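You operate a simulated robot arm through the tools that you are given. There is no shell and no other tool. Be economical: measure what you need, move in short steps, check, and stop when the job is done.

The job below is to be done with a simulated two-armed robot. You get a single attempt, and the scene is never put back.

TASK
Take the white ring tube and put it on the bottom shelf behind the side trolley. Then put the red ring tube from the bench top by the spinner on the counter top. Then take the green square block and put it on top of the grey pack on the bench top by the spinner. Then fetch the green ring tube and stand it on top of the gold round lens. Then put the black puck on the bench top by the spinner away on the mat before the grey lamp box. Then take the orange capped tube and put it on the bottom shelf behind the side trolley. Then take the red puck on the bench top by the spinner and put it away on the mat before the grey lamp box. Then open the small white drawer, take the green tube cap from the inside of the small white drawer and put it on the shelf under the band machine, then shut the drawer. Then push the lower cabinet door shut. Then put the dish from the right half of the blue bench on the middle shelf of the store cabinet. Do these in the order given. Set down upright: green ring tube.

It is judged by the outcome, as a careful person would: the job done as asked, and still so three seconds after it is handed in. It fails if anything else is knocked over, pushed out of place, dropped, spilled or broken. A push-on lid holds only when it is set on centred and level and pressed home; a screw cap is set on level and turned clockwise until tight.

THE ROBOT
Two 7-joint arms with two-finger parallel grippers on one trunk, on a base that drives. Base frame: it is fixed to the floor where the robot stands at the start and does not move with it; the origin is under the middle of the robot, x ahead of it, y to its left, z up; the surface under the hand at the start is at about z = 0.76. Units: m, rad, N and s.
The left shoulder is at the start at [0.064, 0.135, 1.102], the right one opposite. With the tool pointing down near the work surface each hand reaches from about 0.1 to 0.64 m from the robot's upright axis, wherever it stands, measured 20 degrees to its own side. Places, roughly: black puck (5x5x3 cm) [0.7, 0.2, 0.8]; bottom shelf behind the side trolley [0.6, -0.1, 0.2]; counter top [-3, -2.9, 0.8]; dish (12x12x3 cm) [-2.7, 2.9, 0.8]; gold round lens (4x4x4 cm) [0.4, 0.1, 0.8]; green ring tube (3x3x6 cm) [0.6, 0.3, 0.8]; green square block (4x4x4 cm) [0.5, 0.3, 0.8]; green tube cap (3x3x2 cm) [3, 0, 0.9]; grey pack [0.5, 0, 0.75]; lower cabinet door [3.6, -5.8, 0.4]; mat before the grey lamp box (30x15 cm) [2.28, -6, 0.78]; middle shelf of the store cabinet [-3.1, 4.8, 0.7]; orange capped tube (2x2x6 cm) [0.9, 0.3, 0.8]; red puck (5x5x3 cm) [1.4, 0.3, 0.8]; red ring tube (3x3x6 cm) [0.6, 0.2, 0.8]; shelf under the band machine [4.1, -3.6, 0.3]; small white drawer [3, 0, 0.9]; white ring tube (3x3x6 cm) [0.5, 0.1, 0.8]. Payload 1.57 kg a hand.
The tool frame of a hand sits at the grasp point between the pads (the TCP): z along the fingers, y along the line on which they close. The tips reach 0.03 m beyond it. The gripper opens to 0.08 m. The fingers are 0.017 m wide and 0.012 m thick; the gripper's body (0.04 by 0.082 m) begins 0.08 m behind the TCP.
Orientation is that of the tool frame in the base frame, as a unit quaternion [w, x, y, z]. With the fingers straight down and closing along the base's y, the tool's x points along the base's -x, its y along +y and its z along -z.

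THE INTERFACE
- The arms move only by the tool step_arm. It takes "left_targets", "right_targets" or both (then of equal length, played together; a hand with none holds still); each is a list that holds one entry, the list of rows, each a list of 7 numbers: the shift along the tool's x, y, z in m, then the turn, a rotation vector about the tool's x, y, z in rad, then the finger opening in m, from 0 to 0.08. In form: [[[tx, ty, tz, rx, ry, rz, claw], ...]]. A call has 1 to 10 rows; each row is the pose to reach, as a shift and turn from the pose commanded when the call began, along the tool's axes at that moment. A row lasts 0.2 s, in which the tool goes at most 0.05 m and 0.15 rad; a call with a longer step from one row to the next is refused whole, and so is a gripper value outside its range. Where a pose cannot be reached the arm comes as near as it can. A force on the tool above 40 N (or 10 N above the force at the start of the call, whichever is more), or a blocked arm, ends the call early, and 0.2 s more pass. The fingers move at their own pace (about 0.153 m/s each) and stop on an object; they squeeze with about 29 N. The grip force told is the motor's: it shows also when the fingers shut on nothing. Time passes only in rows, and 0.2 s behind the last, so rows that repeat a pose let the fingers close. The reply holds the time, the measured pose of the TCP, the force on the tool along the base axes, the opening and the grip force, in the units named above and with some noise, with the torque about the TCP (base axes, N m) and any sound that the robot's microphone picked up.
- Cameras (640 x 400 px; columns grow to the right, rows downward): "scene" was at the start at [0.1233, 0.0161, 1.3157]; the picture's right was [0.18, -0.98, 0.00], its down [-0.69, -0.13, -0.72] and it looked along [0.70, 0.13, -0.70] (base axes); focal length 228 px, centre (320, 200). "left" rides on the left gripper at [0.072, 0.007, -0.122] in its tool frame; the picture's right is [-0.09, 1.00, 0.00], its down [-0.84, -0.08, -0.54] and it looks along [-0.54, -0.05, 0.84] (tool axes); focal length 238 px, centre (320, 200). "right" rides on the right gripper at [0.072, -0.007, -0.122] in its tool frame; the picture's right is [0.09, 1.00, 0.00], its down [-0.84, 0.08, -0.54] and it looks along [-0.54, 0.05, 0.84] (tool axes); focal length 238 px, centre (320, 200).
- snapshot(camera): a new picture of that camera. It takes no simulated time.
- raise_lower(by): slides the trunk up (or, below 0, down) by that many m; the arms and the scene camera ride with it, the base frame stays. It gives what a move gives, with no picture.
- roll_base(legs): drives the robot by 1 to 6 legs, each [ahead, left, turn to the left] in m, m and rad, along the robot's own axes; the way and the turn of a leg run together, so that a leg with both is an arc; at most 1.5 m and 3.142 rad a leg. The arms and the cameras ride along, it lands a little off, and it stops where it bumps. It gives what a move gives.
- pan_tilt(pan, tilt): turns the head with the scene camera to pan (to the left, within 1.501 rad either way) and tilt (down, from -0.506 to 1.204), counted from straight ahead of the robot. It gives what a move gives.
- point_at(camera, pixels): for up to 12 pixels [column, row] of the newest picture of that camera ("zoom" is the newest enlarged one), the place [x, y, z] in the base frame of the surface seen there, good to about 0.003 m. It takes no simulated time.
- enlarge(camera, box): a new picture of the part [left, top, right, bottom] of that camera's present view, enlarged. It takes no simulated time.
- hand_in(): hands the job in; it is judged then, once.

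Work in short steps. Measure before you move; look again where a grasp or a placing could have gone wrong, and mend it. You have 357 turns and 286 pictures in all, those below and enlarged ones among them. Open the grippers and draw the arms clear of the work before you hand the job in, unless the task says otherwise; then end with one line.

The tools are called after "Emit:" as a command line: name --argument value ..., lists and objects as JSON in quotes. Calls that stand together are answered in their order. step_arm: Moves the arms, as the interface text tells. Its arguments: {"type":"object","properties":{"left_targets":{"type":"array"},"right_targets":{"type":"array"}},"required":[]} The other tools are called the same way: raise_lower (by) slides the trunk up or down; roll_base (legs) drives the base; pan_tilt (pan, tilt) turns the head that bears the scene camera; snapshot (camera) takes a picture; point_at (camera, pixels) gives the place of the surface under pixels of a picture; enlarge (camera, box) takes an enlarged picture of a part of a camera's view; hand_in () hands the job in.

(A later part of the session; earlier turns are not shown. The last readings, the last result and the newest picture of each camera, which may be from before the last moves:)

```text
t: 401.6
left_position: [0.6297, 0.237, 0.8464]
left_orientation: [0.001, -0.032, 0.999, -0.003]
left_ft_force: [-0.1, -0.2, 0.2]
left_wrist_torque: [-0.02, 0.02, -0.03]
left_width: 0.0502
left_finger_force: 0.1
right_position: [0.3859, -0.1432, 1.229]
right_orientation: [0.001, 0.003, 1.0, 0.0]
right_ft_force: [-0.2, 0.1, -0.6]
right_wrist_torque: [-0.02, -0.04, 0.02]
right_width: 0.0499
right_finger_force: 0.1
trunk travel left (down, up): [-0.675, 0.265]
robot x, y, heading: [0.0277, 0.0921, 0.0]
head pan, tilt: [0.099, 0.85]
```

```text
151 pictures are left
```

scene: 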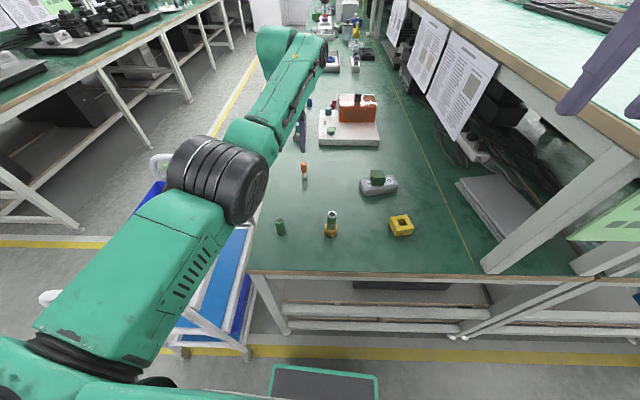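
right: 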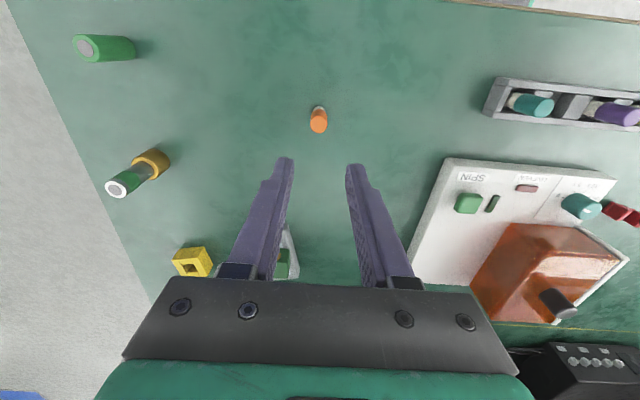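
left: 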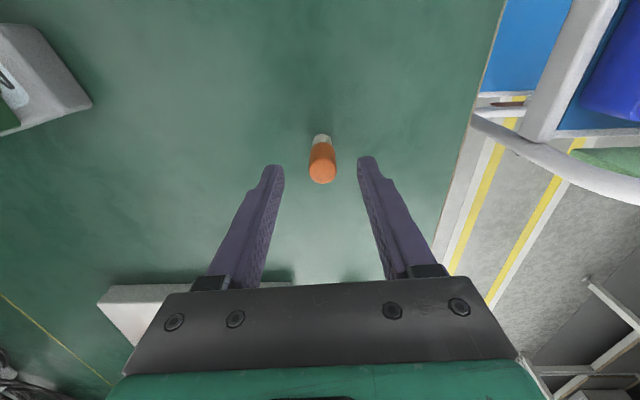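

Emit:
step_arm --left_targets '[[[0.004, 0.001, 0.02, 0, 0, 0, 0.05], [0.004, 0.001, 0.049, 0, 0, 0, 0.05], [0.004, 0.001, 0.049, 0, 0, 0, 0.05], [0.004, 0.001, 0.049, 0, 0, 0, 0.0], [0.004, 0.001, 0.049, 0, 0, 0, 0.0], [0.004, 0.001, 0.049, 0, 0, 0, 0.0]]]'

Emit:
snapshot --camera "left"

```text
t: 403.0
left_position: [0.625, 0.2379, 0.7983]
left_orientation: [0.0, -0.031, 1.0, -0.002]
left_ft_force: [0.0, 0.2, 0.1]
left_wrist_torque: [-0.01, 0.0, -0.01]
left_width: 0.0188
left_finger_force: 28.9
right_position: [0.3854, -0.1439, 1.2293]
right_orientation: [0.002, 0.003, 1.0, -0.001]
right_ft_force: [0.3, -0.2, -0.5]
right_wrist_torque: [0.0, -0.02, 0.01]
right_width: 0.0499
right_finger_force: 0.1
trunk travel left (down, up): [-0.675, 0.265]
robot x, y, heading: [0.0278, 0.0904, 0.006]
head pan, tilt: [0.099, 0.85]
```

```text
150 pictures are left
```

left: 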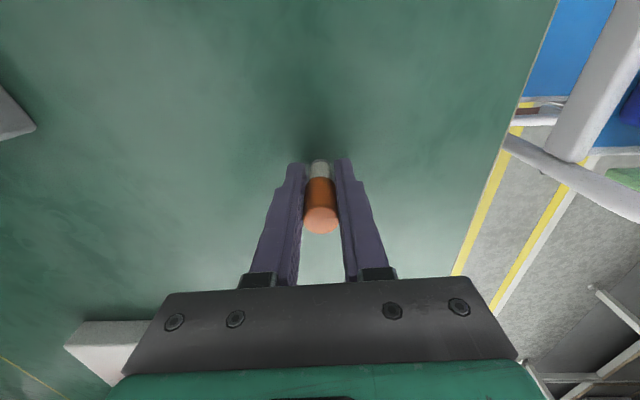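

Gripped. I lift to z≈0.95 and move the base back and right so the tube comes over the front edge zone (0.35,0.06).

Emit:
step_arm --left_targets '[[[0, 0, -0.04, 0, 0, 0, 0.0], [0, 0, -0.08, 0, 0, 0, 0.0], [0, 0, -0.12, 0, 0, 0, 0.0], [0, 0, -0.16, 0, 0, 0, 0.0]]]'

Emit:
roll_base --legs '[[-0.27, 0, 0], [0, -0.18, 0]]'

Emit:
snapshot --camera "left"

Emit:
snapshot --camera "scene"

```text
t: 404.0
left_position: [0.6245, 0.2392, 0.9588]
left_orientation: [0.002, -0.031, 1.0, -0.002]
left_ft_force: [-0.1, -0.1, 0.3]
left_wrist_torque: [0.01, -0.01, -0.01]
left_width: 0.0188
left_finger_force: 28.6
right_position: [0.3857, -0.144, 1.2291]
right_orientation: [0.001, 0.003, 1.0, 0.0]
right_ft_force: [0.8, -0.7, 0.1]
right_wrist_torque: [0.0, 0.0, 0.03]
right_width: 0.0497
right_finger_force: 0.0
trunk travel left (down, up): [-0.675, 0.265]
robot x, y, heading: [0.0257, 0.0949, 0.001]
head pan, tilt: [0.099, 0.85]
```

```text
t: 407.0
left_position: [0.3513, 0.0576, 0.9593]
left_orientation: [0.0, -0.029, 1.0, -0.003]
left_ft_force: [-0.1, 0.4, -0.4]
left_wrist_torque: [-0.03, 0.01, -0.02]
left_width: 0.0188
left_finger_force: 28.9
right_position: [0.11, -0.3226, 1.2293]
right_orientation: [0.002, 0.004, 1.0, -0.001]
right_ft_force: [-0.1, 1.2, -0.7]
right_wrist_torque: [-0.02, -0.05, 0.0]
right_width: 0.0499
right_finger_force: 0.0
trunk travel left (down, up): [-0.675, 0.265]
robot x, y, heading: [-0.2515, -0.087, -0.008]
head pan, tilt: [0.099, 0.85]
```

```text
149 pictures are left
```

left: 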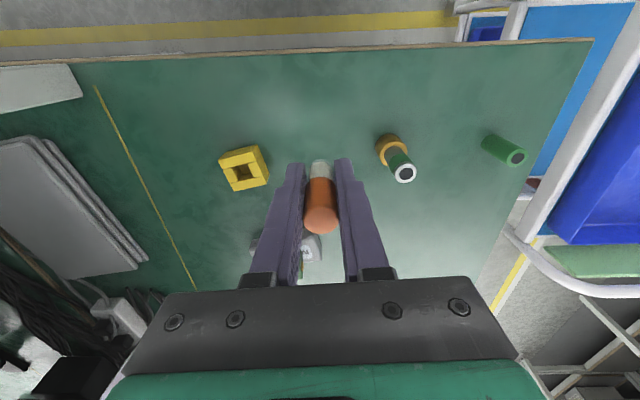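

```text
148 pictures are left
```

scene: 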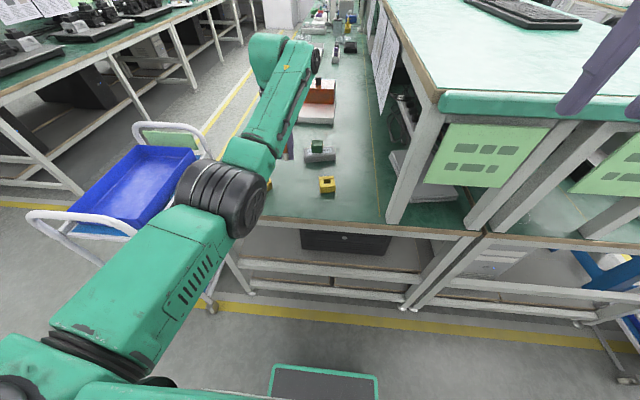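

Free spot below. I lower to just above contact.

Emit:
step_arm --left_targets '[[[0, 0, 0.04, 0, 0, 0, 0.0], [0, 0, 0.08, 0, 0, 0, 0.0], [0, 0, 0.12, 0, 0, 0, 0.0], [0, 0, 0.15, 0, 0, 0, 0.0], [0, 0, 0.156, 0, 0, 0, 0.0], [0, 0, 0.158, 0, 0, 0, 0.0], [0, 0, 0.16, 0, 0, 0, 0.0], [0, 0, 0.161, 0, 0, 0, 0.0]]]'

```text
t: 408.8
left_position: [0.3515, 0.0547, 0.798]
left_orientation: [0.001, -0.029, 1.0, -0.002]
left_ft_force: [0.7, -0.5, 2.7]
left_wrist_torque: [0.0, -0.02, -0.02]
left_width: 0.0187
left_finger_force: 28.6
right_position: [0.1082, -0.3259, 1.2302]
right_orientation: [0.002, 0.004, 1.0, -0.001]
right_ft_force: [-0.2, -0.3, 0.5]
right_wrist_torque: [0.0, -0.01, 0.0]
right_width: 0.0499
right_finger_force: 0.2
trunk travel left (down, up): [-0.675, 0.265]
robot x, y, heading: [-0.2482, -0.0863, -0.002]
head pan, tilt: [0.099, 0.85]
```

Touching at 2.7 N. I release and rise.

Emit:
step_arm --left_targets '[[[0, 0, 0, 0, 0, 0, 0.025], [0, 0, 0, 0, 0, 0, 0.04], [0, 0, 0, 0, 0, 0, 0.04], [0, 0, -0.03, 0, 0, 0, 0.04], [0, 0, -0.07, 0, 0, 0, 0.04], [0, 0, -0.11, 0, 0, 0, 0.04], [0, 0, -0.15, 0, 0, 0, 0.04]]]'

Emit:
snapshot --camera "left"

```text
t: 410.4
left_position: [0.35, 0.0552, 0.9493]
left_orientation: [0.0, -0.029, 1.0, -0.001]
left_ft_force: [0.0, -0.3, 0.7]
left_wrist_torque: [0.01, 0.01, -0.01]
left_width: 0.0399
left_finger_force: 0.1
right_position: [0.1091, -0.324, 1.2288]
right_orientation: [0.002, 0.005, 1.0, -0.001]
right_ft_force: [0.6, 0.3, -0.6]
right_wrist_torque: [0.02, 0.01, 0.02]
right_width: 0.0498
right_finger_force: 0.0
trunk travel left (down, up): [-0.675, 0.265]
robot x, y, heading: [-0.2467, -0.0909, -0.002]
head pan, tilt: [0.099, 0.85]
```

```text
147 pictures are left
```

left: 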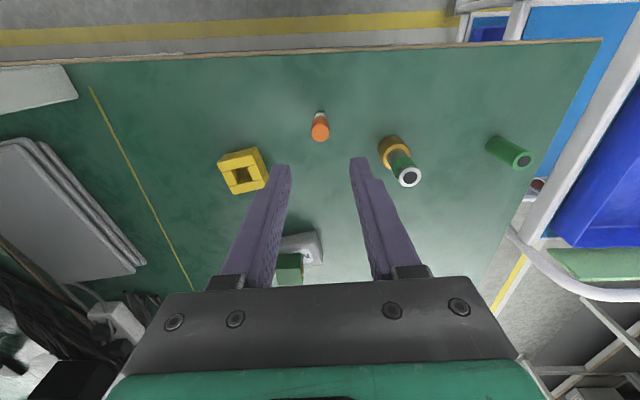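

The orange tube stands at (0.351,0.055). I back away and pitch the hand to 30° in free space.

Emit:
roll_base --legs '[[-0.4, 0, 0]]'

Emit:
step_arm --left_targets '[[[-0.008, 0, 0.006, 0, -0.131, 0, 0.05], [-0.016, 0, 0.012, 0, -0.262, 0, 0.05], [-0.024, 0, 0.019, 0, -0.393, 0, 0.05], [-0.032, 0, 0.025, 0, -0.524, 0, 0.05], [-0.04, 0, 0.031, 0, -0.654, 0, 0.05], [-0.048, 0, 0.037, 0, -0.785, 0, 0.05], [-0.056, 0, 0.043, 0, -0.916, 0, 0.05], [-0.065, 0, 0.05, 0, -1.047, 0, 0.05]]]'

Emit:
snapshot --camera "left"

```text
t: 412.9
left_position: [-0.0482, 0.057, 0.9478]
left_orientation: [0.0, -0.027, 1.0, -0.002]
left_ft_force: [0.0, -0.4, -0.7]
left_wrist_torque: [0.0, -0.02, -0.03]
left_width: 0.0401
left_finger_force: 0.1
right_position: [-0.2909, -0.3237, 1.2285]
right_orientation: [0.002, 0.006, 1.0, -0.002]
right_ft_force: [0.5, 0.5, -0.5]
right_wrist_torque: [0.01, -0.04, -0.02]
right_width: 0.0501
right_finger_force: 0.0
trunk travel left (down, up): [-0.675, 0.265]
robot x, y, heading: [-0.6488, -0.0856, -0.004]
head pan, tilt: [0.099, 0.85]
```

```text
t: 414.7
left_position: [0.0176, 0.0589, 0.8996]
left_orientation: [0.501, -0.025, 0.865, 0.012]
left_ft_force: [0.8, 0.1, -0.1]
left_wrist_torque: [0.0, 0.01, 0.02]
left_width: 0.0501
left_finger_force: 0.0
right_position: [-0.292, -0.3224, 1.2275]
right_orientation: [0.002, 0.007, 1.0, -0.001]
right_ft_force: [0.8, 0.1, -1.0]
right_wrist_torque: [0.02, -0.02, 0.01]
right_width: 0.0497
right_finger_force: 0.0
trunk travel left (down, up): [-0.675, 0.265]
robot x, y, heading: [-0.6478, -0.0876, -0.004]
head pan, tilt: [0.099, 0.85]
```

```text
146 pictures are left
```

left: 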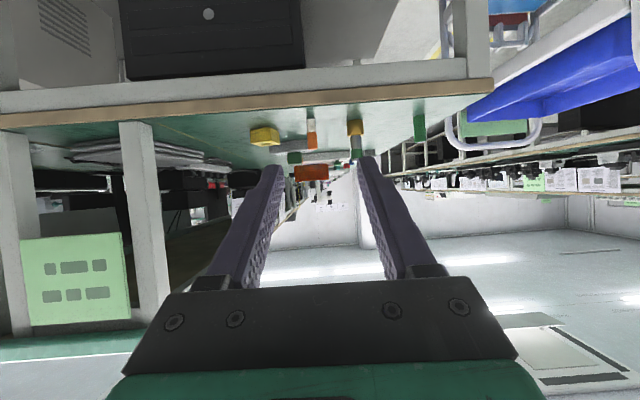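

I true the orientation and lower to the pre-grasp height, then roll toward the tube.

Emit:
step_arm --left_targets '[[[0.026, -0.002, 0.015, 0.023, 0.001, 0.015, 0.05], [0.052, -0.004, 0.03, 0.046, 0.003, 0.031, 0.05], [0.052, -0.004, 0.03, 0.046, 0.003, 0.031, 0.05]]]'

Emit:
roll_base --legs '[[0.25, 0, 0]]'

Emit:
snapshot --camera "left"

```text
t: 415.5
left_position: [0.0169, 0.0541, 0.8386]
left_orientation: [0.5, 0.002, 0.866, 0.0]
left_ft_force: [-0.1, 1.2, 0.0]
left_wrist_torque: [-0.01, -0.01, 0.0]
left_width: 0.05
left_finger_force: 0.0
right_position: [-0.2913, -0.3235, 1.2295]
right_orientation: [0.002, 0.006, 1.0, -0.001]
right_ft_force: [0.8, 0.2, -0.2]
right_wrist_torque: [-0.01, 0.01, 0.01]
right_width: 0.0498
right_finger_force: 0.0
trunk travel left (down, up): [-0.675, 0.265]
robot x, y, heading: [-0.6506, -0.0845, 0.0]
head pan, tilt: [0.099, 0.85]
```

```text
t: 417.3
left_position: [0.269, 0.0534, 0.8394]
left_orientation: [0.5, -0.001, 0.866, 0.001]
left_ft_force: [-0.3, -0.3, 0.8]
left_wrist_torque: [0.0, 0.0, -0.02]
left_width: 0.0501
left_finger_force: 0.1
right_position: [-0.0414, -0.3246, 1.2306]
right_orientation: [0.002, 0.005, 1.0, -0.001]
right_ft_force: [-1.1, -0.4, -0.3]
right_wrist_torque: [0.04, -0.01, -0.01]
right_width: 0.0501
right_finger_force: 0.1
trunk travel left (down, up): [-0.675, 0.265]
robot x, y, heading: [-0.3985, -0.0862, -0.006]
head pan, tilt: [0.099, 0.85]
```

```text
145 pictures are left
```

left: 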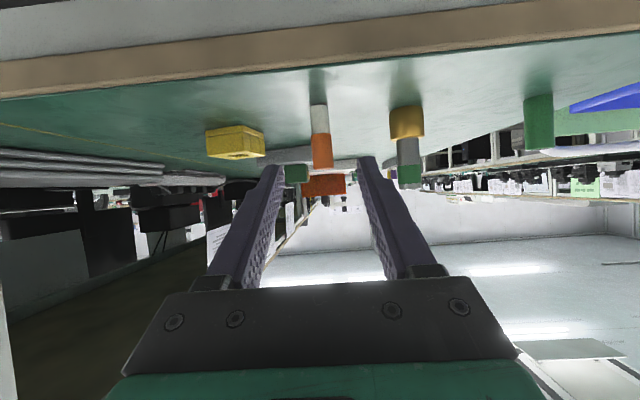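

Centred. I roll ahead 0.05 m (fingers straddle the tube), then slide down along the axis and close.

Emit:
roll_base --legs '[[0.05, 0, 0]]'

Emit:
snapshot --camera "left"

Emit:
point_at --camera "left" --pixels '[[321, 150], [321, 120]]'

```text
t: 418.2
left_position: [0.3158, 0.0534, 0.8416]
left_orientation: [0.5, 0.0, 0.866, 0.001]
left_ft_force: [0.2, -0.7, 1.0]
left_wrist_torque: [-0.03, 0.02, -0.02]
left_width: 0.0501
left_finger_force: 0.1
right_position: [0.0056, -0.3248, 1.2303]
right_orientation: [0.003, 0.005, 1.0, -0.001]
right_ft_force: [-0.4, 0.4, -0.2]
right_wrist_torque: [-0.01, 0.0, -0.02]
right_width: 0.0499
right_finger_force: 0.1
trunk travel left (down, up): [-0.675, 0.265]
robot x, y, heading: [-0.3455, -0.0878, -0.007]
head pan, tilt: [0.099, 0.85]
```

```text
144 pictures are left
```

left: 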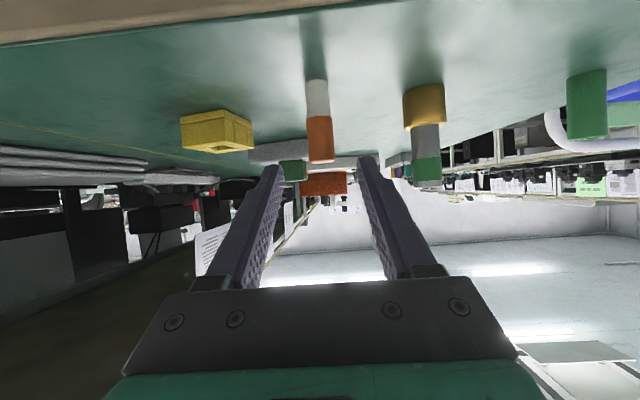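

```text
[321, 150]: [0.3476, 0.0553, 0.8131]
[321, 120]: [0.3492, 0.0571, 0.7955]
```

Tube centre ≈(0.357,0.056). I slide to it and close.

Emit:
step_arm --left_targets '[[[0.005, 0.001, 0.019, 0, 0, 0, 0.05], [0.01, 0.002, 0.038, 0, 0, 0, 0.05], [0.0155, 0.002, 0.0563, 0, 0, 0, 0.05], [0.0155, 0.002, 0.0563, 0, 0, 0, 0.05], [0.0155, 0.002, 0.0563, 0, 0, 0, 0.0], [0.0155, 0.002, 0.0563, 0, 0, 0, 0.0], [0.0155, 0.002, 0.0563, 0, 0, 0, 0.0]]]'

Emit:
snapshot --camera "left"

```text
t: 419.9
left_position: [0.3581, 0.0536, 0.7977]
left_orientation: [0.5, 0.0, 0.866, 0.001]
left_ft_force: [-1.0, 0.3, 0.8]
left_wrist_torque: [0.01, 0.01, 0.02]
left_width: 0.0183
left_finger_force: 29.2
right_position: [0.0085, -0.3246, 1.2282]
right_orientation: [0.002, 0.005, 1.0, -0.001]
right_ft_force: [0.0, -0.4, -0.2]
right_wrist_torque: [-0.02, 0.0, 0.01]
right_width: 0.0502
right_finger_force: 0.0
trunk travel left (down, up): [-0.675, 0.265]
robot x, y, heading: [-0.3457, -0.0846, -0.001]
head pan, tilt: [0.099, 0.85]
```

```text
143 pictures are left
```

left: 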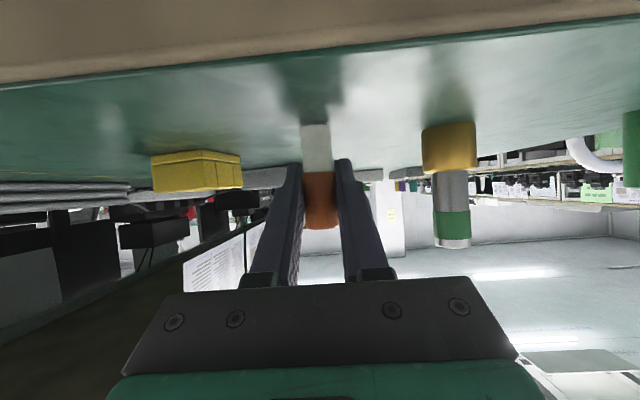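

Gripped. I lift, back out, and lower the trunk for the bottom shelf, aiming at y≈0.01 (white tube is at y≈0.10).

Emit:
step_arm --left_targets '[[[-0.03, 0, -0.017, 0, 0, 0, 0.0], [-0.06, 0, -0.034, 0, 0, 0, 0.0], [-0.0866, 0, -0.05, 0, 0, 0, 0.0]]]'

Emit:
roll_base --legs '[[-0.4, 0, 0], [0, -0.042, 0]]'

Emit:
raise_lower --by -0.4

Emit:
raise_lower --by -0.2

Emit:
pan_tilt --pan 0.0 --tilt 0.45

Emit:
snapshot --camera "scene"

```text
t: 420.6
left_position: [0.3584, 0.0545, 0.8985]
left_orientation: [0.5, 0.0, 0.866, 0.001]
left_ft_force: [-0.3, -0.7, 0.5]
left_wrist_torque: [0.02, -0.03, 0.0]
left_width: 0.0181
left_finger_force: 29.1
right_position: [0.0094, -0.3248, 1.229]
right_orientation: [0.003, 0.004, 1.0, -0.001]
right_ft_force: [-0.5, 0.4, 0.2]
right_wrist_torque: [-0.02, 0.02, 0.04]
right_width: 0.0501
right_finger_force: 0.1
trunk travel left (down, up): [-0.675, 0.265]
robot x, y, heading: [-0.3479, -0.0852, -0.006]
head pan, tilt: [0.099, 0.85]
```

```text
t: 423.6
left_position: [-0.042, 0.0212, 0.8969]
left_orientation: [0.5, -0.003, 0.866, 0.0]
left_ft_force: [0.3, 0.3, 0.2]
left_wrist_torque: [-0.03, -0.02, -0.03]
left_width: 0.0183
left_finger_force: 28.8
right_position: [-0.3903, -0.3593, 1.2298]
right_orientation: [0.002, 0.001, 1.0, -0.003]
right_ft_force: [-0.8, -0.4, -0.1]
right_wrist_torque: [-0.02, -0.02, -0.01]
right_width: 0.0504
right_finger_force: 0.1
trunk travel left (down, up): [-0.675, 0.265]
robot x, y, heading: [-0.7496, -0.1285, -0.002]
head pan, tilt: [0.099, 0.85]
```

```text
t: 427.5
left_position: [-0.0424, 0.02, 0.4984]
left_orientation: [0.498, -0.003, 0.867, 0.002]
left_ft_force: [1.5, -0.6, -0.8]
left_wrist_torque: [0.0, 0.01, 0.02]
left_width: 0.0183
left_finger_force: 29.0
right_position: [-0.3891, -0.3623, 0.8289]
right_orientation: [0.002, 0.002, 1.0, -0.001]
right_ft_force: [-0.5, 0.2, -0.9]
right_wrist_torque: [-0.02, -0.01, -0.04]
right_width: 0.05
right_finger_force: 0.1
trunk travel left (down, up): [-0.275, 0.665]
robot x, y, heading: [-0.7483, -0.1287, -0.001]
head pan, tilt: [0.099, 0.85]
```

```text
t: 429.6
left_position: [-0.0417, 0.0193, 0.2974]
left_orientation: [0.5, -0.003, 0.866, 0.002]
left_ft_force: [0.8, -0.4, -0.4]
left_wrist_torque: [-0.03, -0.03, 0.01]
left_width: 0.0184
left_finger_force: 29.1
right_position: [-0.3899, -0.3618, 0.6285]
right_orientation: [0.002, 0.002, 1.0, -0.001]
right_ft_force: [-0.7, 1.0, -0.1]
right_wrist_torque: [-0.02, 0.02, 0.0]
right_width: 0.0501
right_finger_force: 0.0
trunk travel left (down, up): [-0.075, 0.865]
robot x, y, heading: [-0.7437, -0.1271, -0.006]
head pan, tilt: [0.099, 0.85]
```

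```text
t: 430.5
left_position: [-0.0429, 0.0196, 0.2975]
left_orientation: [0.5, -0.003, 0.866, 0.002]
left_ft_force: [0.3, -0.2, -0.2]
left_wrist_torque: [-0.01, 0.02, 0.02]
left_width: 0.0184
left_finger_force: 29.3
right_position: [-0.3893, -0.3627, 0.6298]
right_orientation: [0.002, 0.003, 1.0, -0.001]
right_ft_force: [0.0, 0.7, 0.3]
right_wrist_torque: [0.01, 0.0, -0.01]
right_width: 0.0499
right_finger_force: 0.0
trunk travel left (down, up): [-0.075, 0.865]
robot x, y, heading: [-0.7482, -0.1281, 0.004]
head pan, tilt: [0.0, 0.45]
```

```text
142 pictures are left
```

scene: 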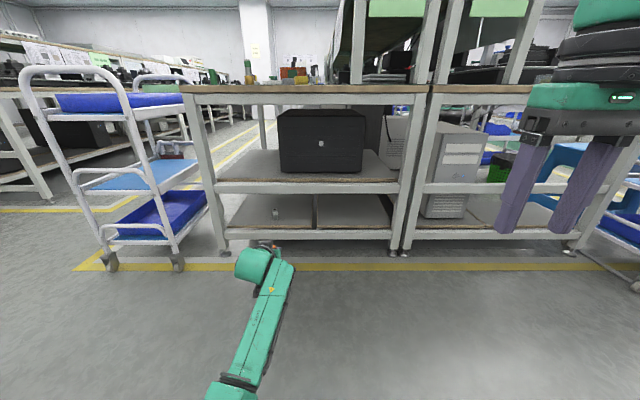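

White tube stands on the shelf at (275,212). I lower the hand to z 0.215 and drive in.

Emit:
step_arm --left_targets '[[[0.036, 0, 0.0205, 0, 0, 0, 0.0], [0.0714, 0, 0.041, 0, 0, 0, 0.0], [0.0714, 0, 0.041, 0, 0, 0, 0.0]]]'

Emit:
roll_base --legs '[[0.32, 0, -0.004]]'

Emit:
snapshot --camera "left"

Emit:
snapshot --camera "scene"

```text
t: 431.3
left_position: [-0.0421, 0.019, 0.2139]
left_orientation: [0.499, -0.004, 0.866, 0.003]
left_ft_force: [-0.4, -0.7, -0.5]
left_wrist_torque: [0.01, 0.03, 0.0]
left_width: 0.0183
left_finger_force: 29.0
right_position: [-0.3905, -0.364, 0.6293]
right_orientation: [0.002, 0.002, 1.0, -0.001]
right_ft_force: [-0.3, 1.4, 0.7]
right_wrist_torque: [-0.01, -0.01, 0.03]
right_width: 0.0501
right_finger_force: 0.0
trunk travel left (down, up): [-0.075, 0.865]
robot x, y, heading: [-0.747, -0.125, -0.003]
head pan, tilt: [0.0, 0.45]
```

```text
t: 433.4
left_position: [0.2798, 0.0176, 0.2139]
left_orientation: [0.499, -0.001, 0.867, 0.001]
left_ft_force: [-0.3, 0.2, -1.1]
left_wrist_torque: [0.0, -0.01, -0.01]
left_width: 0.0189
left_finger_force: 28.7
right_position: [-0.0691, -0.3629, 0.6295]
right_orientation: [0.002, 0.003, 1.0, 0.0]
right_ft_force: [-0.1, 0.7, -0.1]
right_wrist_torque: [0.0, 0.01, 0.0]
right_width: 0.0499
right_finger_force: 0.2
trunk travel left (down, up): [-0.075, 0.865]
robot x, y, heading: [-0.4288, -0.1308, -0.001]
head pan, tilt: [0.0, 0.45]
```

```text
141 pictures are left
```

left: 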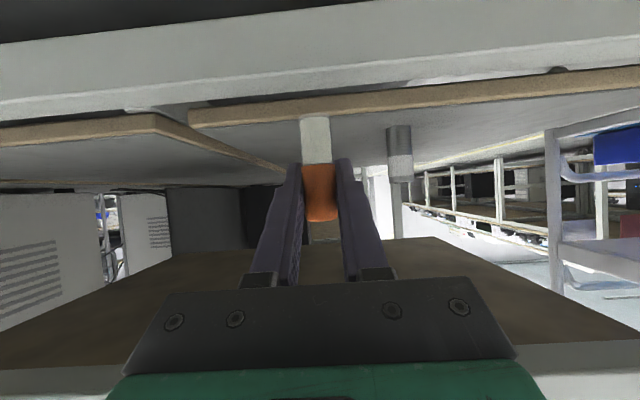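

```text
140 pictures are left
```

scene: 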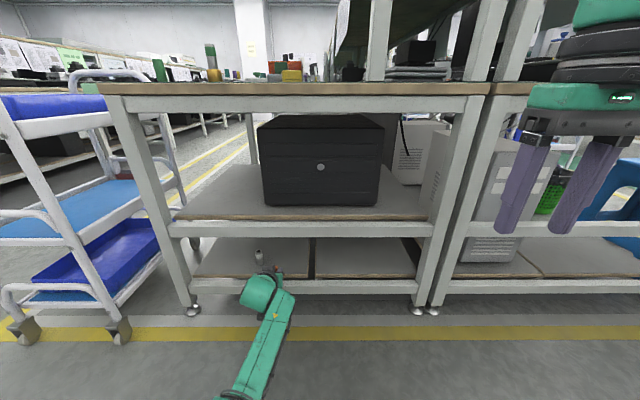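

On course, white tube to the left. I roll in 0.105 m.

Emit:
roll_base --legs '[[0.108, 0, 0]]'

Emit:
snapshot --camera "left"

```text
t: 434.6
left_position: [0.3892, 0.0163, 0.2132]
left_orientation: [0.499, -0.002, 0.867, 0.002]
left_ft_force: [0.1, 0.9, -0.1]
left_wrist_torque: [0.0, 0.01, 0.01]
left_width: 0.0182
left_finger_force: 28.7
right_position: [0.0401, -0.3632, 0.6295]
right_orientation: [0.003, 0.003, 1.0, 0.0]
right_ft_force: [-1.1, -0.9, 0.0]
right_wrist_torque: [-0.01, 0.0, 0.03]
right_width: 0.05
right_finger_force: 0.1
trunk travel left (down, up): [-0.075, 0.865]
robot x, y, heading: [-0.3145, -0.1279, -0.004]
head pan, tilt: [0.0, 0.45]
```

```text
139 pictures are left
```

left: 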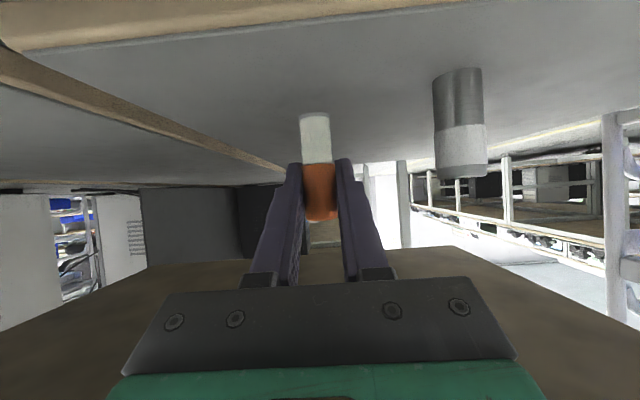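

I lower in small steps to contact.

Emit:
step_arm --left_targets '[[[0.0069, 0, 0.004, 0, 0, 0, 0.0], [0.0113, 0, 0.0065, 0, 0, 0, 0.0], [0.0121, 0, 0.007, 0, 0, 0, 0.0], [0.013, 0, 0.0075, 0, 0, 0, 0.0], [0.0139, 0, 0.008, 0, 0, 0, 0.0]]]'

```text
t: 435.8
left_position: [0.389, 0.0169, 0.2005]
left_orientation: [0.501, 0.0, 0.865, 0.0]
left_ft_force: [0.5, -1.7, 9.4]
left_wrist_torque: [-0.16, -0.03, -0.04]
left_width: 0.0186
left_finger_force: 28.5
right_position: [0.0378, -0.3637, 0.6291]
right_orientation: [0.004, 0.003, 1.0, -0.001]
right_ft_force: [-0.2, -0.7, -0.5]
right_wrist_torque: [-0.02, 0.0, -0.01]
right_width: 0.0501
right_finger_force: 0.1
trunk travel left (down, up): [-0.075, 0.865]
robot x, y, heading: [-0.3149, -0.1277, -0.002]
head pan, tilt: [0.0, 0.45]
```

Contact (9.4 N). I open and back straight out with the base, fingers straddling the tube.

Emit:
step_arm --left_targets '[[[-0.0009, 0, -0.0005, 0, 0, 0, 0.0], [-0.0009, 0, -0.0005, 0, 0, 0, 0.025], [-0.0009, 0, -0.0005, 0, 0, 0, 0.045], [-0.0009, 0, -0.0005, 0, 0, 0, 0.05]]]'

Emit:
snapshot --camera "left"

Emit:
roll_base --legs '[[-0.15, 0, 0]]'

Emit:
snapshot --camera "left"

```text
t: 436.8
left_position: [0.3891, 0.0175, 0.1979]
left_orientation: [0.499, -0.002, 0.867, 0.001]
left_ft_force: [0.7, -0.1, 0.3]
left_wrist_torque: [-0.02, 0.0, 0.01]
left_width: 0.05
left_finger_force: 0.1
right_position: [0.0401, -0.3635, 0.6291]
right_orientation: [0.003, 0.003, 1.0, -0.001]
right_ft_force: [0.3, -0.4, 0.9]
right_wrist_torque: [0.02, -0.01, -0.01]
right_width: 0.05
right_finger_force: 0.0
trunk travel left (down, up): [-0.075, 0.865]
robot x, y, heading: [-0.3166, -0.1272, 0.005]
head pan, tilt: [0.0, 0.45]
```

```text
138 pictures are left
```

left: 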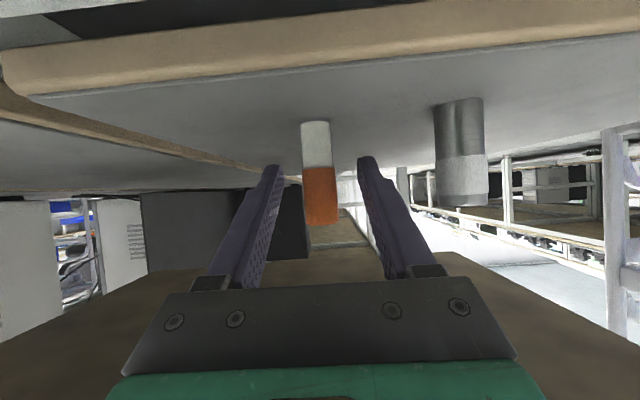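

```text
t: 438.2
left_position: [0.2411, 0.0174, 0.1992]
left_orientation: [0.499, -0.001, 0.866, 0.001]
left_ft_force: [1.3, 0.1, 0.3]
left_wrist_torque: [-0.05, -0.02, 0.0]
left_width: 0.0501
left_finger_force: 0.1
right_position: [-0.11, -0.3637, 0.6299]
right_orientation: [0.003, 0.003, 1.0, 0.0]
right_ft_force: [-0.4, -0.4, 0.3]
right_wrist_torque: [-0.04, 0.01, -0.03]
right_width: 0.0501
right_finger_force: 0.0
trunk travel left (down, up): [-0.075, 0.865]
robot x, y, heading: [-0.4647, -0.1272, -0.006]
head pan, tilt: [0.0, 0.45]
```

```text
137 pictures are left
```

left: 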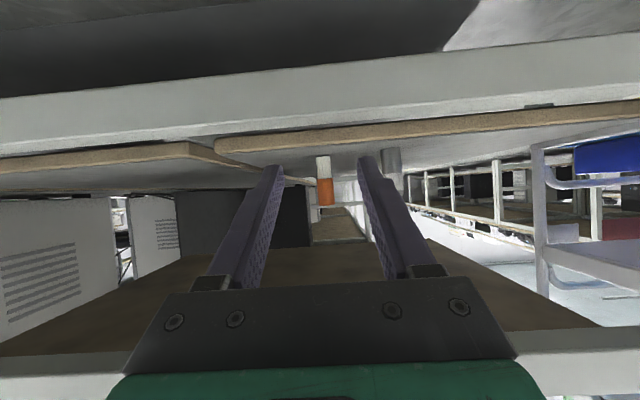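

Both tubes stand on the bottom shelf. I back out, raise the trunk and restore the left hand to a tucked top-down pose.

Emit:
roll_base --legs '[[-0.3, 0, 0]]'

Emit:
raise_lower --by 0.4

Emit:
raise_lower --by 0.2

Emit:
step_arm --left_targets '[[[-0.001, 0.025, -0.035, 0, 0.131, 0, 0.05], [-0.002, 0.05, -0.07, 0, 0.262, 0, 0.05], [-0.004, 0.075, -0.106, 0, 0.393, 0, 0.05], [-0.005, 0.1, -0.141, 0, 0.524, 0, 0.05], [-0.006, 0.125, -0.177, 0, 0.654, 0, 0.05], [-0.007, 0.15, -0.212, 0, 0.785, 0, 0.05], [-0.008, 0.175, -0.248, 0, 0.916, 0, 0.05], [-0.01, 0.2, -0.283, 0, 1.047, 0, 0.05]]]'

Emit:
pan_tilt --pan 0.3 --tilt 0.45

Emit:
snapshot --camera "scene"

```text
t: 440.2
left_position: [-0.0614, 0.0209, 0.1984]
left_orientation: [0.499, -0.004, 0.866, 0.003]
left_ft_force: [-0.6, -0.2, -0.2]
left_wrist_torque: [0.0, -0.03, 0.01]
left_width: 0.0501
left_finger_force: 0.1
right_position: [-0.4095, -0.3617, 0.6297]
right_orientation: [0.002, 0.001, 1.0, 0.0]
right_ft_force: [-0.3, 0.0, -0.6]
right_wrist_torque: [0.01, 0.01, -0.02]
right_width: 0.05
right_finger_force: 0.1
trunk travel left (down, up): [-0.075, 0.865]
robot x, y, heading: [-0.7681, -0.1286, -0.0]
head pan, tilt: [0.0, 0.45]
```

```text
t: 444.1
left_position: [-0.0634, 0.0214, 0.5985]
left_orientation: [0.499, -0.004, 0.867, 0.002]
left_ft_force: [-0.4, -0.4, -0.3]
left_wrist_torque: [0.01, -0.03, -0.02]
left_width: 0.0499
left_finger_force: 0.0
right_position: [-0.4095, -0.3608, 1.0289]
right_orientation: [0.003, 0.001, 1.0, -0.001]
right_ft_force: [0.3, 0.4, 0.2]
right_wrist_torque: [0.0, 0.03, -0.02]
right_width: 0.0501
right_finger_force: 0.1
trunk travel left (down, up): [-0.475, 0.465]
robot x, y, heading: [-0.77, -0.1289, 0.004]
head pan, tilt: [0.0, 0.45]
```

```text
t: 446.2
left_position: [-0.0616, 0.0207, 0.7982]
left_orientation: [0.499, -0.003, 0.866, 0.002]
left_ft_force: [0.3, -0.5, -0.5]
left_wrist_torque: [-0.02, -0.01, 0.02]
left_width: 0.0499
left_finger_force: 0.0
right_position: [-0.4088, -0.3613, 1.2296]
right_orientation: [0.001, 0.001, 1.0, 0.0]
right_ft_force: [0.3, -0.3, 0.0]
right_wrist_torque: [0.01, 0.01, 0.0]
right_width: 0.0498
right_finger_force: 0.0
trunk travel left (down, up): [-0.675, 0.265]
robot x, y, heading: [-0.7669, -0.1237, 0.003]
head pan, tilt: [0.0, 0.45]
```

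```text
t: 448.1
left_position: [-0.3042, 0.2207, 0.9481]
left_orientation: [0.0, -0.003, 1.0, 0.0]
left_ft_force: [-0.9, 1.3, 0.1]
left_wrist_torque: [-0.05, -0.02, 0.0]
left_width: 0.0498
left_finger_force: 0.0
right_position: [-0.4094, -0.3598, 1.2308]
right_orientation: [0.002, 0.001, 1.0, -0.002]
right_ft_force: [0.5, 0.1, -1.0]
right_wrist_torque: [0.0, -0.01, 0.01]
right_width: 0.0498
right_finger_force: 0.1
trunk travel left (down, up): [-0.675, 0.265]
robot x, y, heading: [-0.7704, -0.1234, 0.006]
head pan, tilt: [0.0, 0.45]
```

```text
t: 448.9
left_position: [-0.303, 0.2203, 0.9484]
left_orientation: [0.0, -0.005, 1.0, 0.001]
left_ft_force: [0.3, 0.5, -0.1]
left_wrist_torque: [0.03, 0.02, 0.02]
left_width: 0.0502
left_finger_force: 0.1
right_position: [-0.4078, -0.3608, 1.2298]
right_orientation: [0.001, 0.001, 1.0, -0.001]
right_ft_force: [0.7, 0.6, 0.0]
right_wrist_torque: [0.01, 0.0, 0.03]
right_width: 0.0499
right_finger_force: 0.0
trunk travel left (down, up): [-0.675, 0.265]
robot x, y, heading: [-0.7659, -0.1284, 0.006]
head pan, tilt: [0.3, 0.45]
```

```text
136 pictures are left
```

scene: 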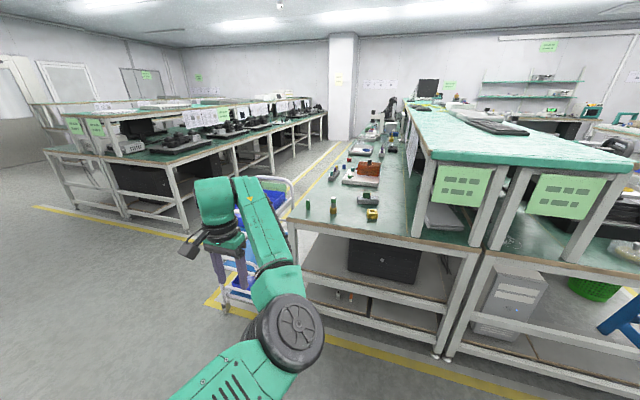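

I raise the left hand and drive into the aisle to about (1.57,1.24), facing the bench.

Emit:
step_arm --left_targets '[[[0, 0.02, -0.04, 0, 0, 0, 0.05], [0, 0.04, -0.08, 0, 0, 0, 0.05], [0.01, 0.06, -0.11, 0, 0, 0, 0.05], [0.02, 0.08, -0.13, 0, 0, 0, 0.05]]]'

Emit:
roll_base --legs '[[0.15, 1.36, 0], [1.2, 0, 0], [0.95, 0, 0], [0, 0, -1.576]]'

Emit:
pan_tilt --pan 0.0 --tilt 0.6

Emit:
snapshot --camera "scene"

```text
t: 449.9
left_position: [-0.325, 0.3005, 1.0781]
left_orientation: [0.0, -0.005, 1.0, -0.001]
left_ft_force: [-0.1, -0.7, 0.5]
left_wrist_torque: [-0.03, 0.0, -0.02]
left_width: 0.0498
left_finger_force: 0.0
right_position: [-0.41, -0.3598, 1.23]
right_orientation: [0.002, 0.001, 1.0, -0.002]
right_ft_force: [-0.1, 0.2, -0.4]
right_wrist_torque: [-0.04, -0.04, -0.02]
right_width: 0.0501
right_finger_force: 0.2
trunk travel left (down, up): [-0.675, 0.265]
robot x, y, heading: [-0.7665, -0.1268, 0.002]
head pan, tilt: [0.3, 0.45]
```

```text
t: 470.7
left_position: [1.9299, 0.7545, 1.078]
left_orientation: [-0.001, 0.712, 0.702, 0.001]
left_ft_force: [-0.3, 0.3, -0.4]
left_wrist_torque: [0.0, -0.03, 0.01]
left_width: 0.0503
left_finger_force: 0.2
right_position: [1.2714, 0.8544, 1.2291]
right_orientation: [0.001, 0.716, 0.698, -0.002]
right_ft_force: [0.7, 0.0, -0.1]
right_wrist_torque: [0.01, -0.02, 0.03]
right_width: 0.0501
right_finger_force: 0.1
trunk travel left (down, up): [-0.675, 0.265]
robot x, y, heading: [1.5136, 1.2074, -1.594]
head pan, tilt: [0.3, 0.45]
```

```text
t: 471.5
left_position: [1.9298, 0.7541, 1.0777]
left_orientation: [-0.001, 0.713, 0.701, 0.001]
left_ft_force: [-0.2, 1.5, -0.3]
left_wrist_torque: [-0.02, 0.01, 0.0]
left_width: 0.0501
left_finger_force: 0.0
right_position: [1.2717, 0.8555, 1.2296]
right_orientation: [0.001, 0.716, 0.698, -0.002]
right_ft_force: [-0.2, 0.9, 0.1]
right_wrist_torque: [-0.02, 0.03, 0.03]
right_width: 0.0499
right_finger_force: 0.2
trunk travel left (down, up): [-0.675, 0.265]
robot x, y, heading: [1.5141, 1.2068, -1.594]
head pan, tilt: [0.0, 0.6]
```

```text
135 pictures are left
```

scene: 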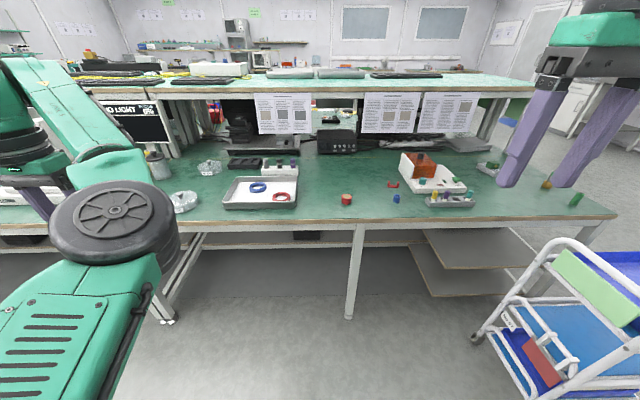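

I roll in 0.56 m and measure the red puck with the right camera.

Emit:
roll_base --legs '[[0, 0, 0.023], [0.55, 0.06, 0]]'

Emit:
snapshot --camera "right"

Emit:
snapshot --camera "scene"

```text
t: 475.1
left_position: [1.9993, 0.1996, 1.0779]
left_orientation: [0.0, 0.706, 0.709, 0.001]
left_ft_force: [-0.8, 0.7, -0.9]
left_wrist_torque: [0.01, -0.01, -0.03]
left_width: 0.0498
left_finger_force: 0.1
right_position: [1.3398, 0.2875, 1.2292]
right_orientation: [0.001, 0.71, 0.705, -0.002]
right_ft_force: [-0.5, 0.8, -0.7]
right_wrist_torque: [-0.03, -0.02, -0.03]
right_width: 0.05
right_finger_force: 0.0
trunk travel left (down, up): [-0.675, 0.265]
robot x, y, heading: [1.5735, 0.6431, -1.574]
head pan, tilt: [0.0, 0.6]
```

```text
134 pictures are left
```

right: 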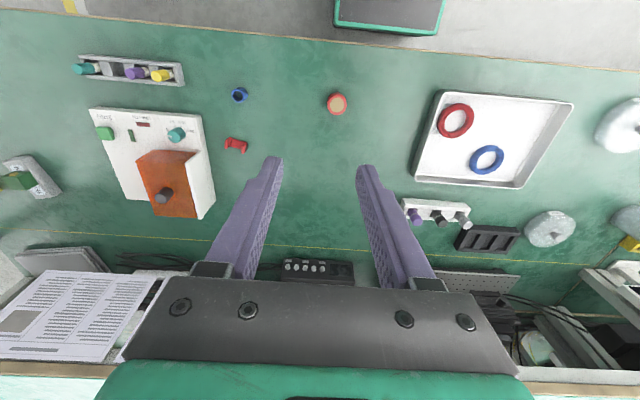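

```text
133 pictures are left
```

scene: 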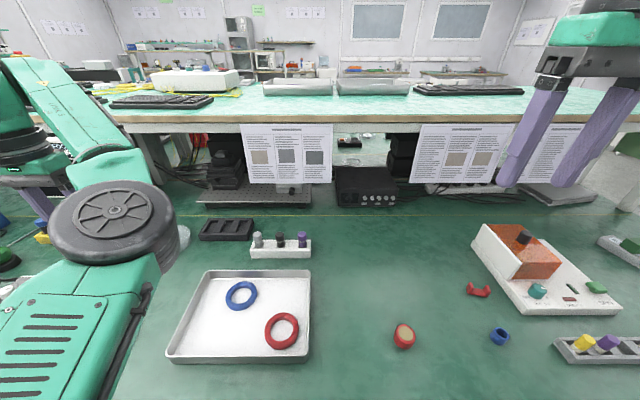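

I move the right hand above the red puck, near (1.378,0.254).

Emit:
step_arm --right_targets '[[[-0.005, 0.005, 0.04, 0, 0, 0, 0.07], [-0.01, 0.01, 0.08, 0, 0, 0, 0.07], [-0.015, 0.015, 0.12, 0, 0, 0, 0.07], [-0.02, 0.02, 0.16, 0, 0, 0, 0.07], [-0.025, 0.025, 0.2, 0, 0, 0, 0.07], [-0.03, 0.03, 0.24, 0, 0, 0, 0.07], [-0.033, 0.038, 0.28, 0, 0, 0, 0.07], [-0.033, 0.038, 0.32, 0, 0, 0, 0.07]]]'

Emit:
snapshot --camera "right"

```text
t: 476.9
left_position: [1.9987, 0.2, 1.0773]
left_orientation: [0.0, 0.706, 0.709, 0.002]
left_ft_force: [-0.6, -0.5, -0.4]
left_wrist_torque: [0.0, 0.0, -0.03]
left_width: 0.05
left_finger_force: 0.0
right_position: [1.374, 0.253, 0.9078]
right_orientation: [0.001, 0.71, 0.704, -0.002]
right_ft_force: [-0.4, -0.7, -0.1]
right_wrist_torque: [0.01, 0.0, -0.03]
right_width: 0.07
right_finger_force: 0.1
trunk travel left (down, up): [-0.675, 0.265]
robot x, y, heading: [1.5769, 0.6461, -1.577]
head pan, tilt: [0.0, 0.6]
```

```text
132 pictures are left
```

right: 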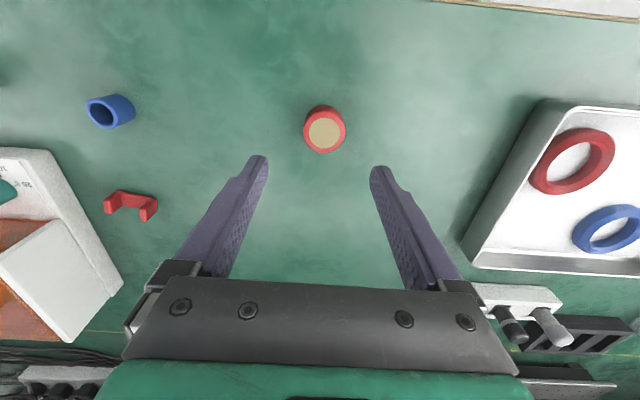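

Nearly centred; I shift 5 mm, descend to z 0.791 and close.

Emit:
step_arm --right_targets '[[[-0.002, 0.005, 0.04, 0, 0, 0, 0.07], [-0.002, 0.005, 0.08, 0, 0, 0, 0.07], [-0.002, 0.005, 0.116, 0, 0, 0, 0.07], [-0.002, 0.005, 0.116, 0, 0, 0, 0.07], [-0.002, 0.005, 0.116, 0, 0, 0, 0.02], [-0.002, 0.005, 0.116, 0, 0, 0, 0.02], [-0.002, 0.005, 0.116, 0, 0, 0, 0.02]]]'

Emit:
snapshot --camera "right"

```text
t: 478.4
left_position: [1.999, 0.1998, 1.0781]
left_orientation: [-0.001, 0.705, 0.709, 0.0]
left_ft_force: [0.0, -0.4, 0.0]
left_wrist_torque: [-0.02, 0.01, 0.02]
left_width: 0.05
left_finger_force: 0.1
right_position: [1.3802, 0.2509, 0.7924]
right_orientation: [0.001, 0.71, 0.704, -0.002]
right_ft_force: [0.0, 0.2, -0.5]
right_wrist_torque: [0.03, 0.01, 0.01]
right_width: 0.0433
right_finger_force: 29.2
trunk travel left (down, up): [-0.675, 0.265]
robot x, y, heading: [1.5757, 0.6486, -1.573]
head pan, tilt: [0.0, 0.6]
```

```text
131 pictures are left
```

right: 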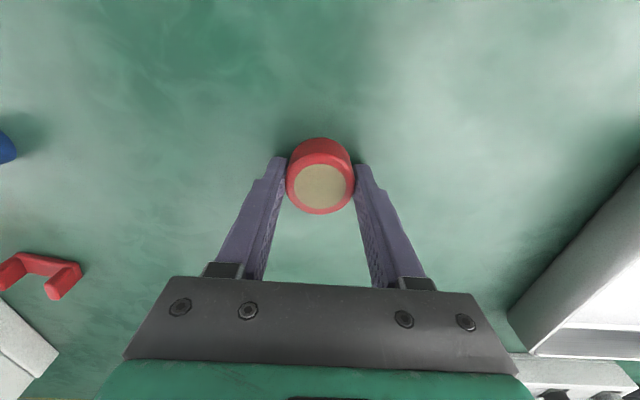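

Gripped. I lift it and drive back out of the aisle toward the mat table.

Emit:
step_arm --right_targets '[[[0, 0, -0.04, 0, 0, 0, 0.02], [0, 0, -0.08, 0, 0, 0, 0.02], [0, 0, -0.12, 0, 0, 0, 0.02], [0, 0, -0.16, 0, 0, 0, 0.02], [0, 0, -0.2, 0, 0, 0, 0.02], [0, 0, -0.24, 0, 0, 0, 0.02], [0, 0, -0.28, 0, 0, 0, 0.02], [0, 0, -0.3, 0, 0, 0, 0.02]]]'

Emit:
roll_base --legs '[[-0.6, 0, 0], [0, -1.2, 0], [0, -1.1, 0], [1.3, 0, 0], [1.3, -0.65, 0], [1.4, 0, 0]]'

```text
t: 480.2
left_position: [1.9991, 0.1999, 1.0768]
left_orientation: [0.001, 0.705, 0.709, 0.0]
left_ft_force: [-0.6, 0.2, -0.5]
left_wrist_torque: [-0.01, 0.03, 0.02]
left_width: 0.0499
left_finger_force: 0.0
right_position: [1.379, 0.2497, 1.0956]
right_orientation: [0.001, 0.71, 0.705, -0.002]
right_ft_force: [0.3, -0.8, -0.6]
right_wrist_torque: [-0.03, -0.02, 0.03]
right_width: 0.0429
right_finger_force: 28.7
trunk travel left (down, up): [-0.675, 0.265]
robot x, y, heading: [1.575, 0.644, -1.572]
head pan, tilt: [0.0, 0.6]
```

```text
t: 514.5
left_position: [-0.8343, -3.2943, 1.0787]
left_orientation: [-0.001, 0.686, 0.728, 0.0]
left_ft_force: [-0.3, 0.4, -0.3]
left_wrist_torque: [0.01, 0.03, 0.02]
left_width: 0.0499
left_finger_force: 0.2
right_position: [-1.454, -3.2775, 1.095]
right_orientation: [0.001, 0.69, 0.723, -0.003]
right_ft_force: [0.3, 0.4, -1.8]
right_wrist_torque: [-0.08, 0.0, -0.02]
right_width: 0.0431
right_finger_force: 28.7
trunk travel left (down, up): [-0.675, 0.265]
robot x, y, heading: [-1.2782, -2.8721, -1.524]
head pan, tilt: [0.0, 0.6]
```

I re-square, avoid the white table, and tuck both hands inward for the narrow spot beside the tall cabinet.

Emit:
step_arm --left_targets '[[[0.02, -0.03, 0, 0, 0, 0, 0.05], [0.04, -0.06, 0, 0, 0, 0, 0.05], [0.06, -0.09, 0, 0, 0, 0, 0.05]]]' --right_targets '[[[0, 0.03, 0, 0, 0, 0, 0.02], [0, 0.06, 0, 0, 0, 0, 0.02], [0, 0.08, 0, 0, 0, 0, 0.02]]]'

Emit:
roll_base --legs '[[0, -0.2, -0.047], [1.4, 0, 0], [0.75, 0.9, 0], [0, 1.5, 0], [0, 1.4, 0]]'

Emit:
pan_tilt --pan 0.0 --tilt 0.55

Emit:
snapshot --camera "scene"

```text
t: 515.3
left_position: [-0.8939, -3.2467, 1.0758]
left_orientation: [-0.001, 0.687, 0.727, 0.0]
left_ft_force: [0.6, -0.4, -0.7]
left_wrist_torque: [0.03, 0.02, 0.01]
left_width: 0.05
left_finger_force: 0.0
left hand out of reach, approached as far as the arm can: row 3
right_position: [-1.371, -3.2726, 1.0949]
right_orientation: [0.001, 0.691, 0.723, -0.002]
right_ft_force: [0.6, 0.7, 0.1]
right_wrist_torque: [-0.03, 0.03, 0.0]
right_width: 0.0432
right_finger_force: 29.1
trunk travel left (down, up): [-0.675, 0.265]
robot x, y, heading: [-1.2764, -2.8769, -1.521]
head pan, tilt: [0.0, 0.6]
```

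```text
t: 542.5
left_position: [2.654, -5.484, 1.0771]
left_orientation: [0.0, 0.718, 0.696, 0.001]
left_ft_force: [0.2, -0.3, -0.3]
left_wrist_torque: [0.0, -0.02, 0.01]
left_width: 0.0501
left_finger_force: 0.1
right_position: [2.1761, -5.469, 1.0949]
right_orientation: [0.002, 0.721, 0.693, -0.002]
right_ft_force: [-1.0, 0.3, -0.7]
right_wrist_torque: [0.0, -0.02, -0.02]
right_width: 0.0428
right_finger_force: 28.9
trunk travel left (down, up): [-0.675, 0.265]
robot x, y, heading: [2.3055, -5.0763, -1.61]
head pan, tilt: [0.0, 0.6]
```

```text
t: 543.1
left_position: [2.6558, -5.4831, 1.0777]
left_orientation: [-0.001, 0.717, 0.697, 0.001]
left_ft_force: [-0.9, -0.1, -0.4]
left_wrist_torque: [-0.01, -0.02, 0.02]
left_width: 0.0496
left_finger_force: 0.0
right_position: [2.177, -5.4692, 1.0952]
right_orientation: [0.001, 0.722, 0.692, -0.001]
right_ft_force: [-0.5, -0.5, -1.2]
right_wrist_torque: [0.01, -0.02, 0.02]
right_width: 0.043
right_finger_force: 28.8
trunk travel left (down, up): [-0.675, 0.265]
robot x, y, heading: [2.3029, -5.0766, -1.608]
head pan, tilt: [0.0, 0.55]
```

```text
130 pictures are left
```

scene: 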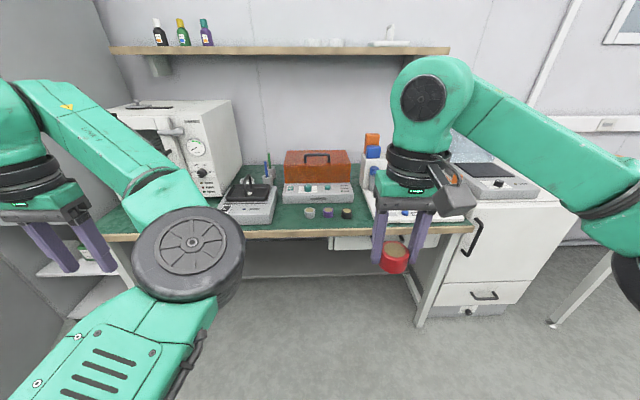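

Three pucks are in a row at (310,212),(327,213),(346,213). I measure them and the mat space.

Emit:
enlarge --camera "scene" --box '[230, 150, 390, 250]'

Emit:
point_at --camera "scene" --pixels '[[310, 211], [327, 211], [346, 211], [290, 214], [318, 196], [274, 212], [280, 222]]'

```text
4.00 times, centred on (310, 200) of scene
```

zoom: 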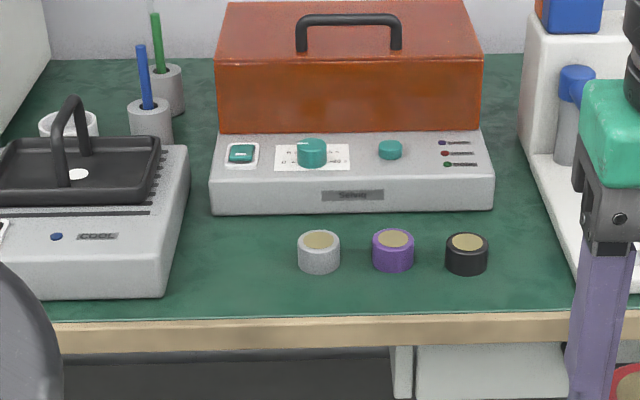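

```text
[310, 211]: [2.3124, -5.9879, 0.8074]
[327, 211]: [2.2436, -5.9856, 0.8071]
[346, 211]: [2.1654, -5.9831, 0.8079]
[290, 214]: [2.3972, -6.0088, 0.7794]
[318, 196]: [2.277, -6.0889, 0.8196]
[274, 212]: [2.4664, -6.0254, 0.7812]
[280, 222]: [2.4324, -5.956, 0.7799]
```

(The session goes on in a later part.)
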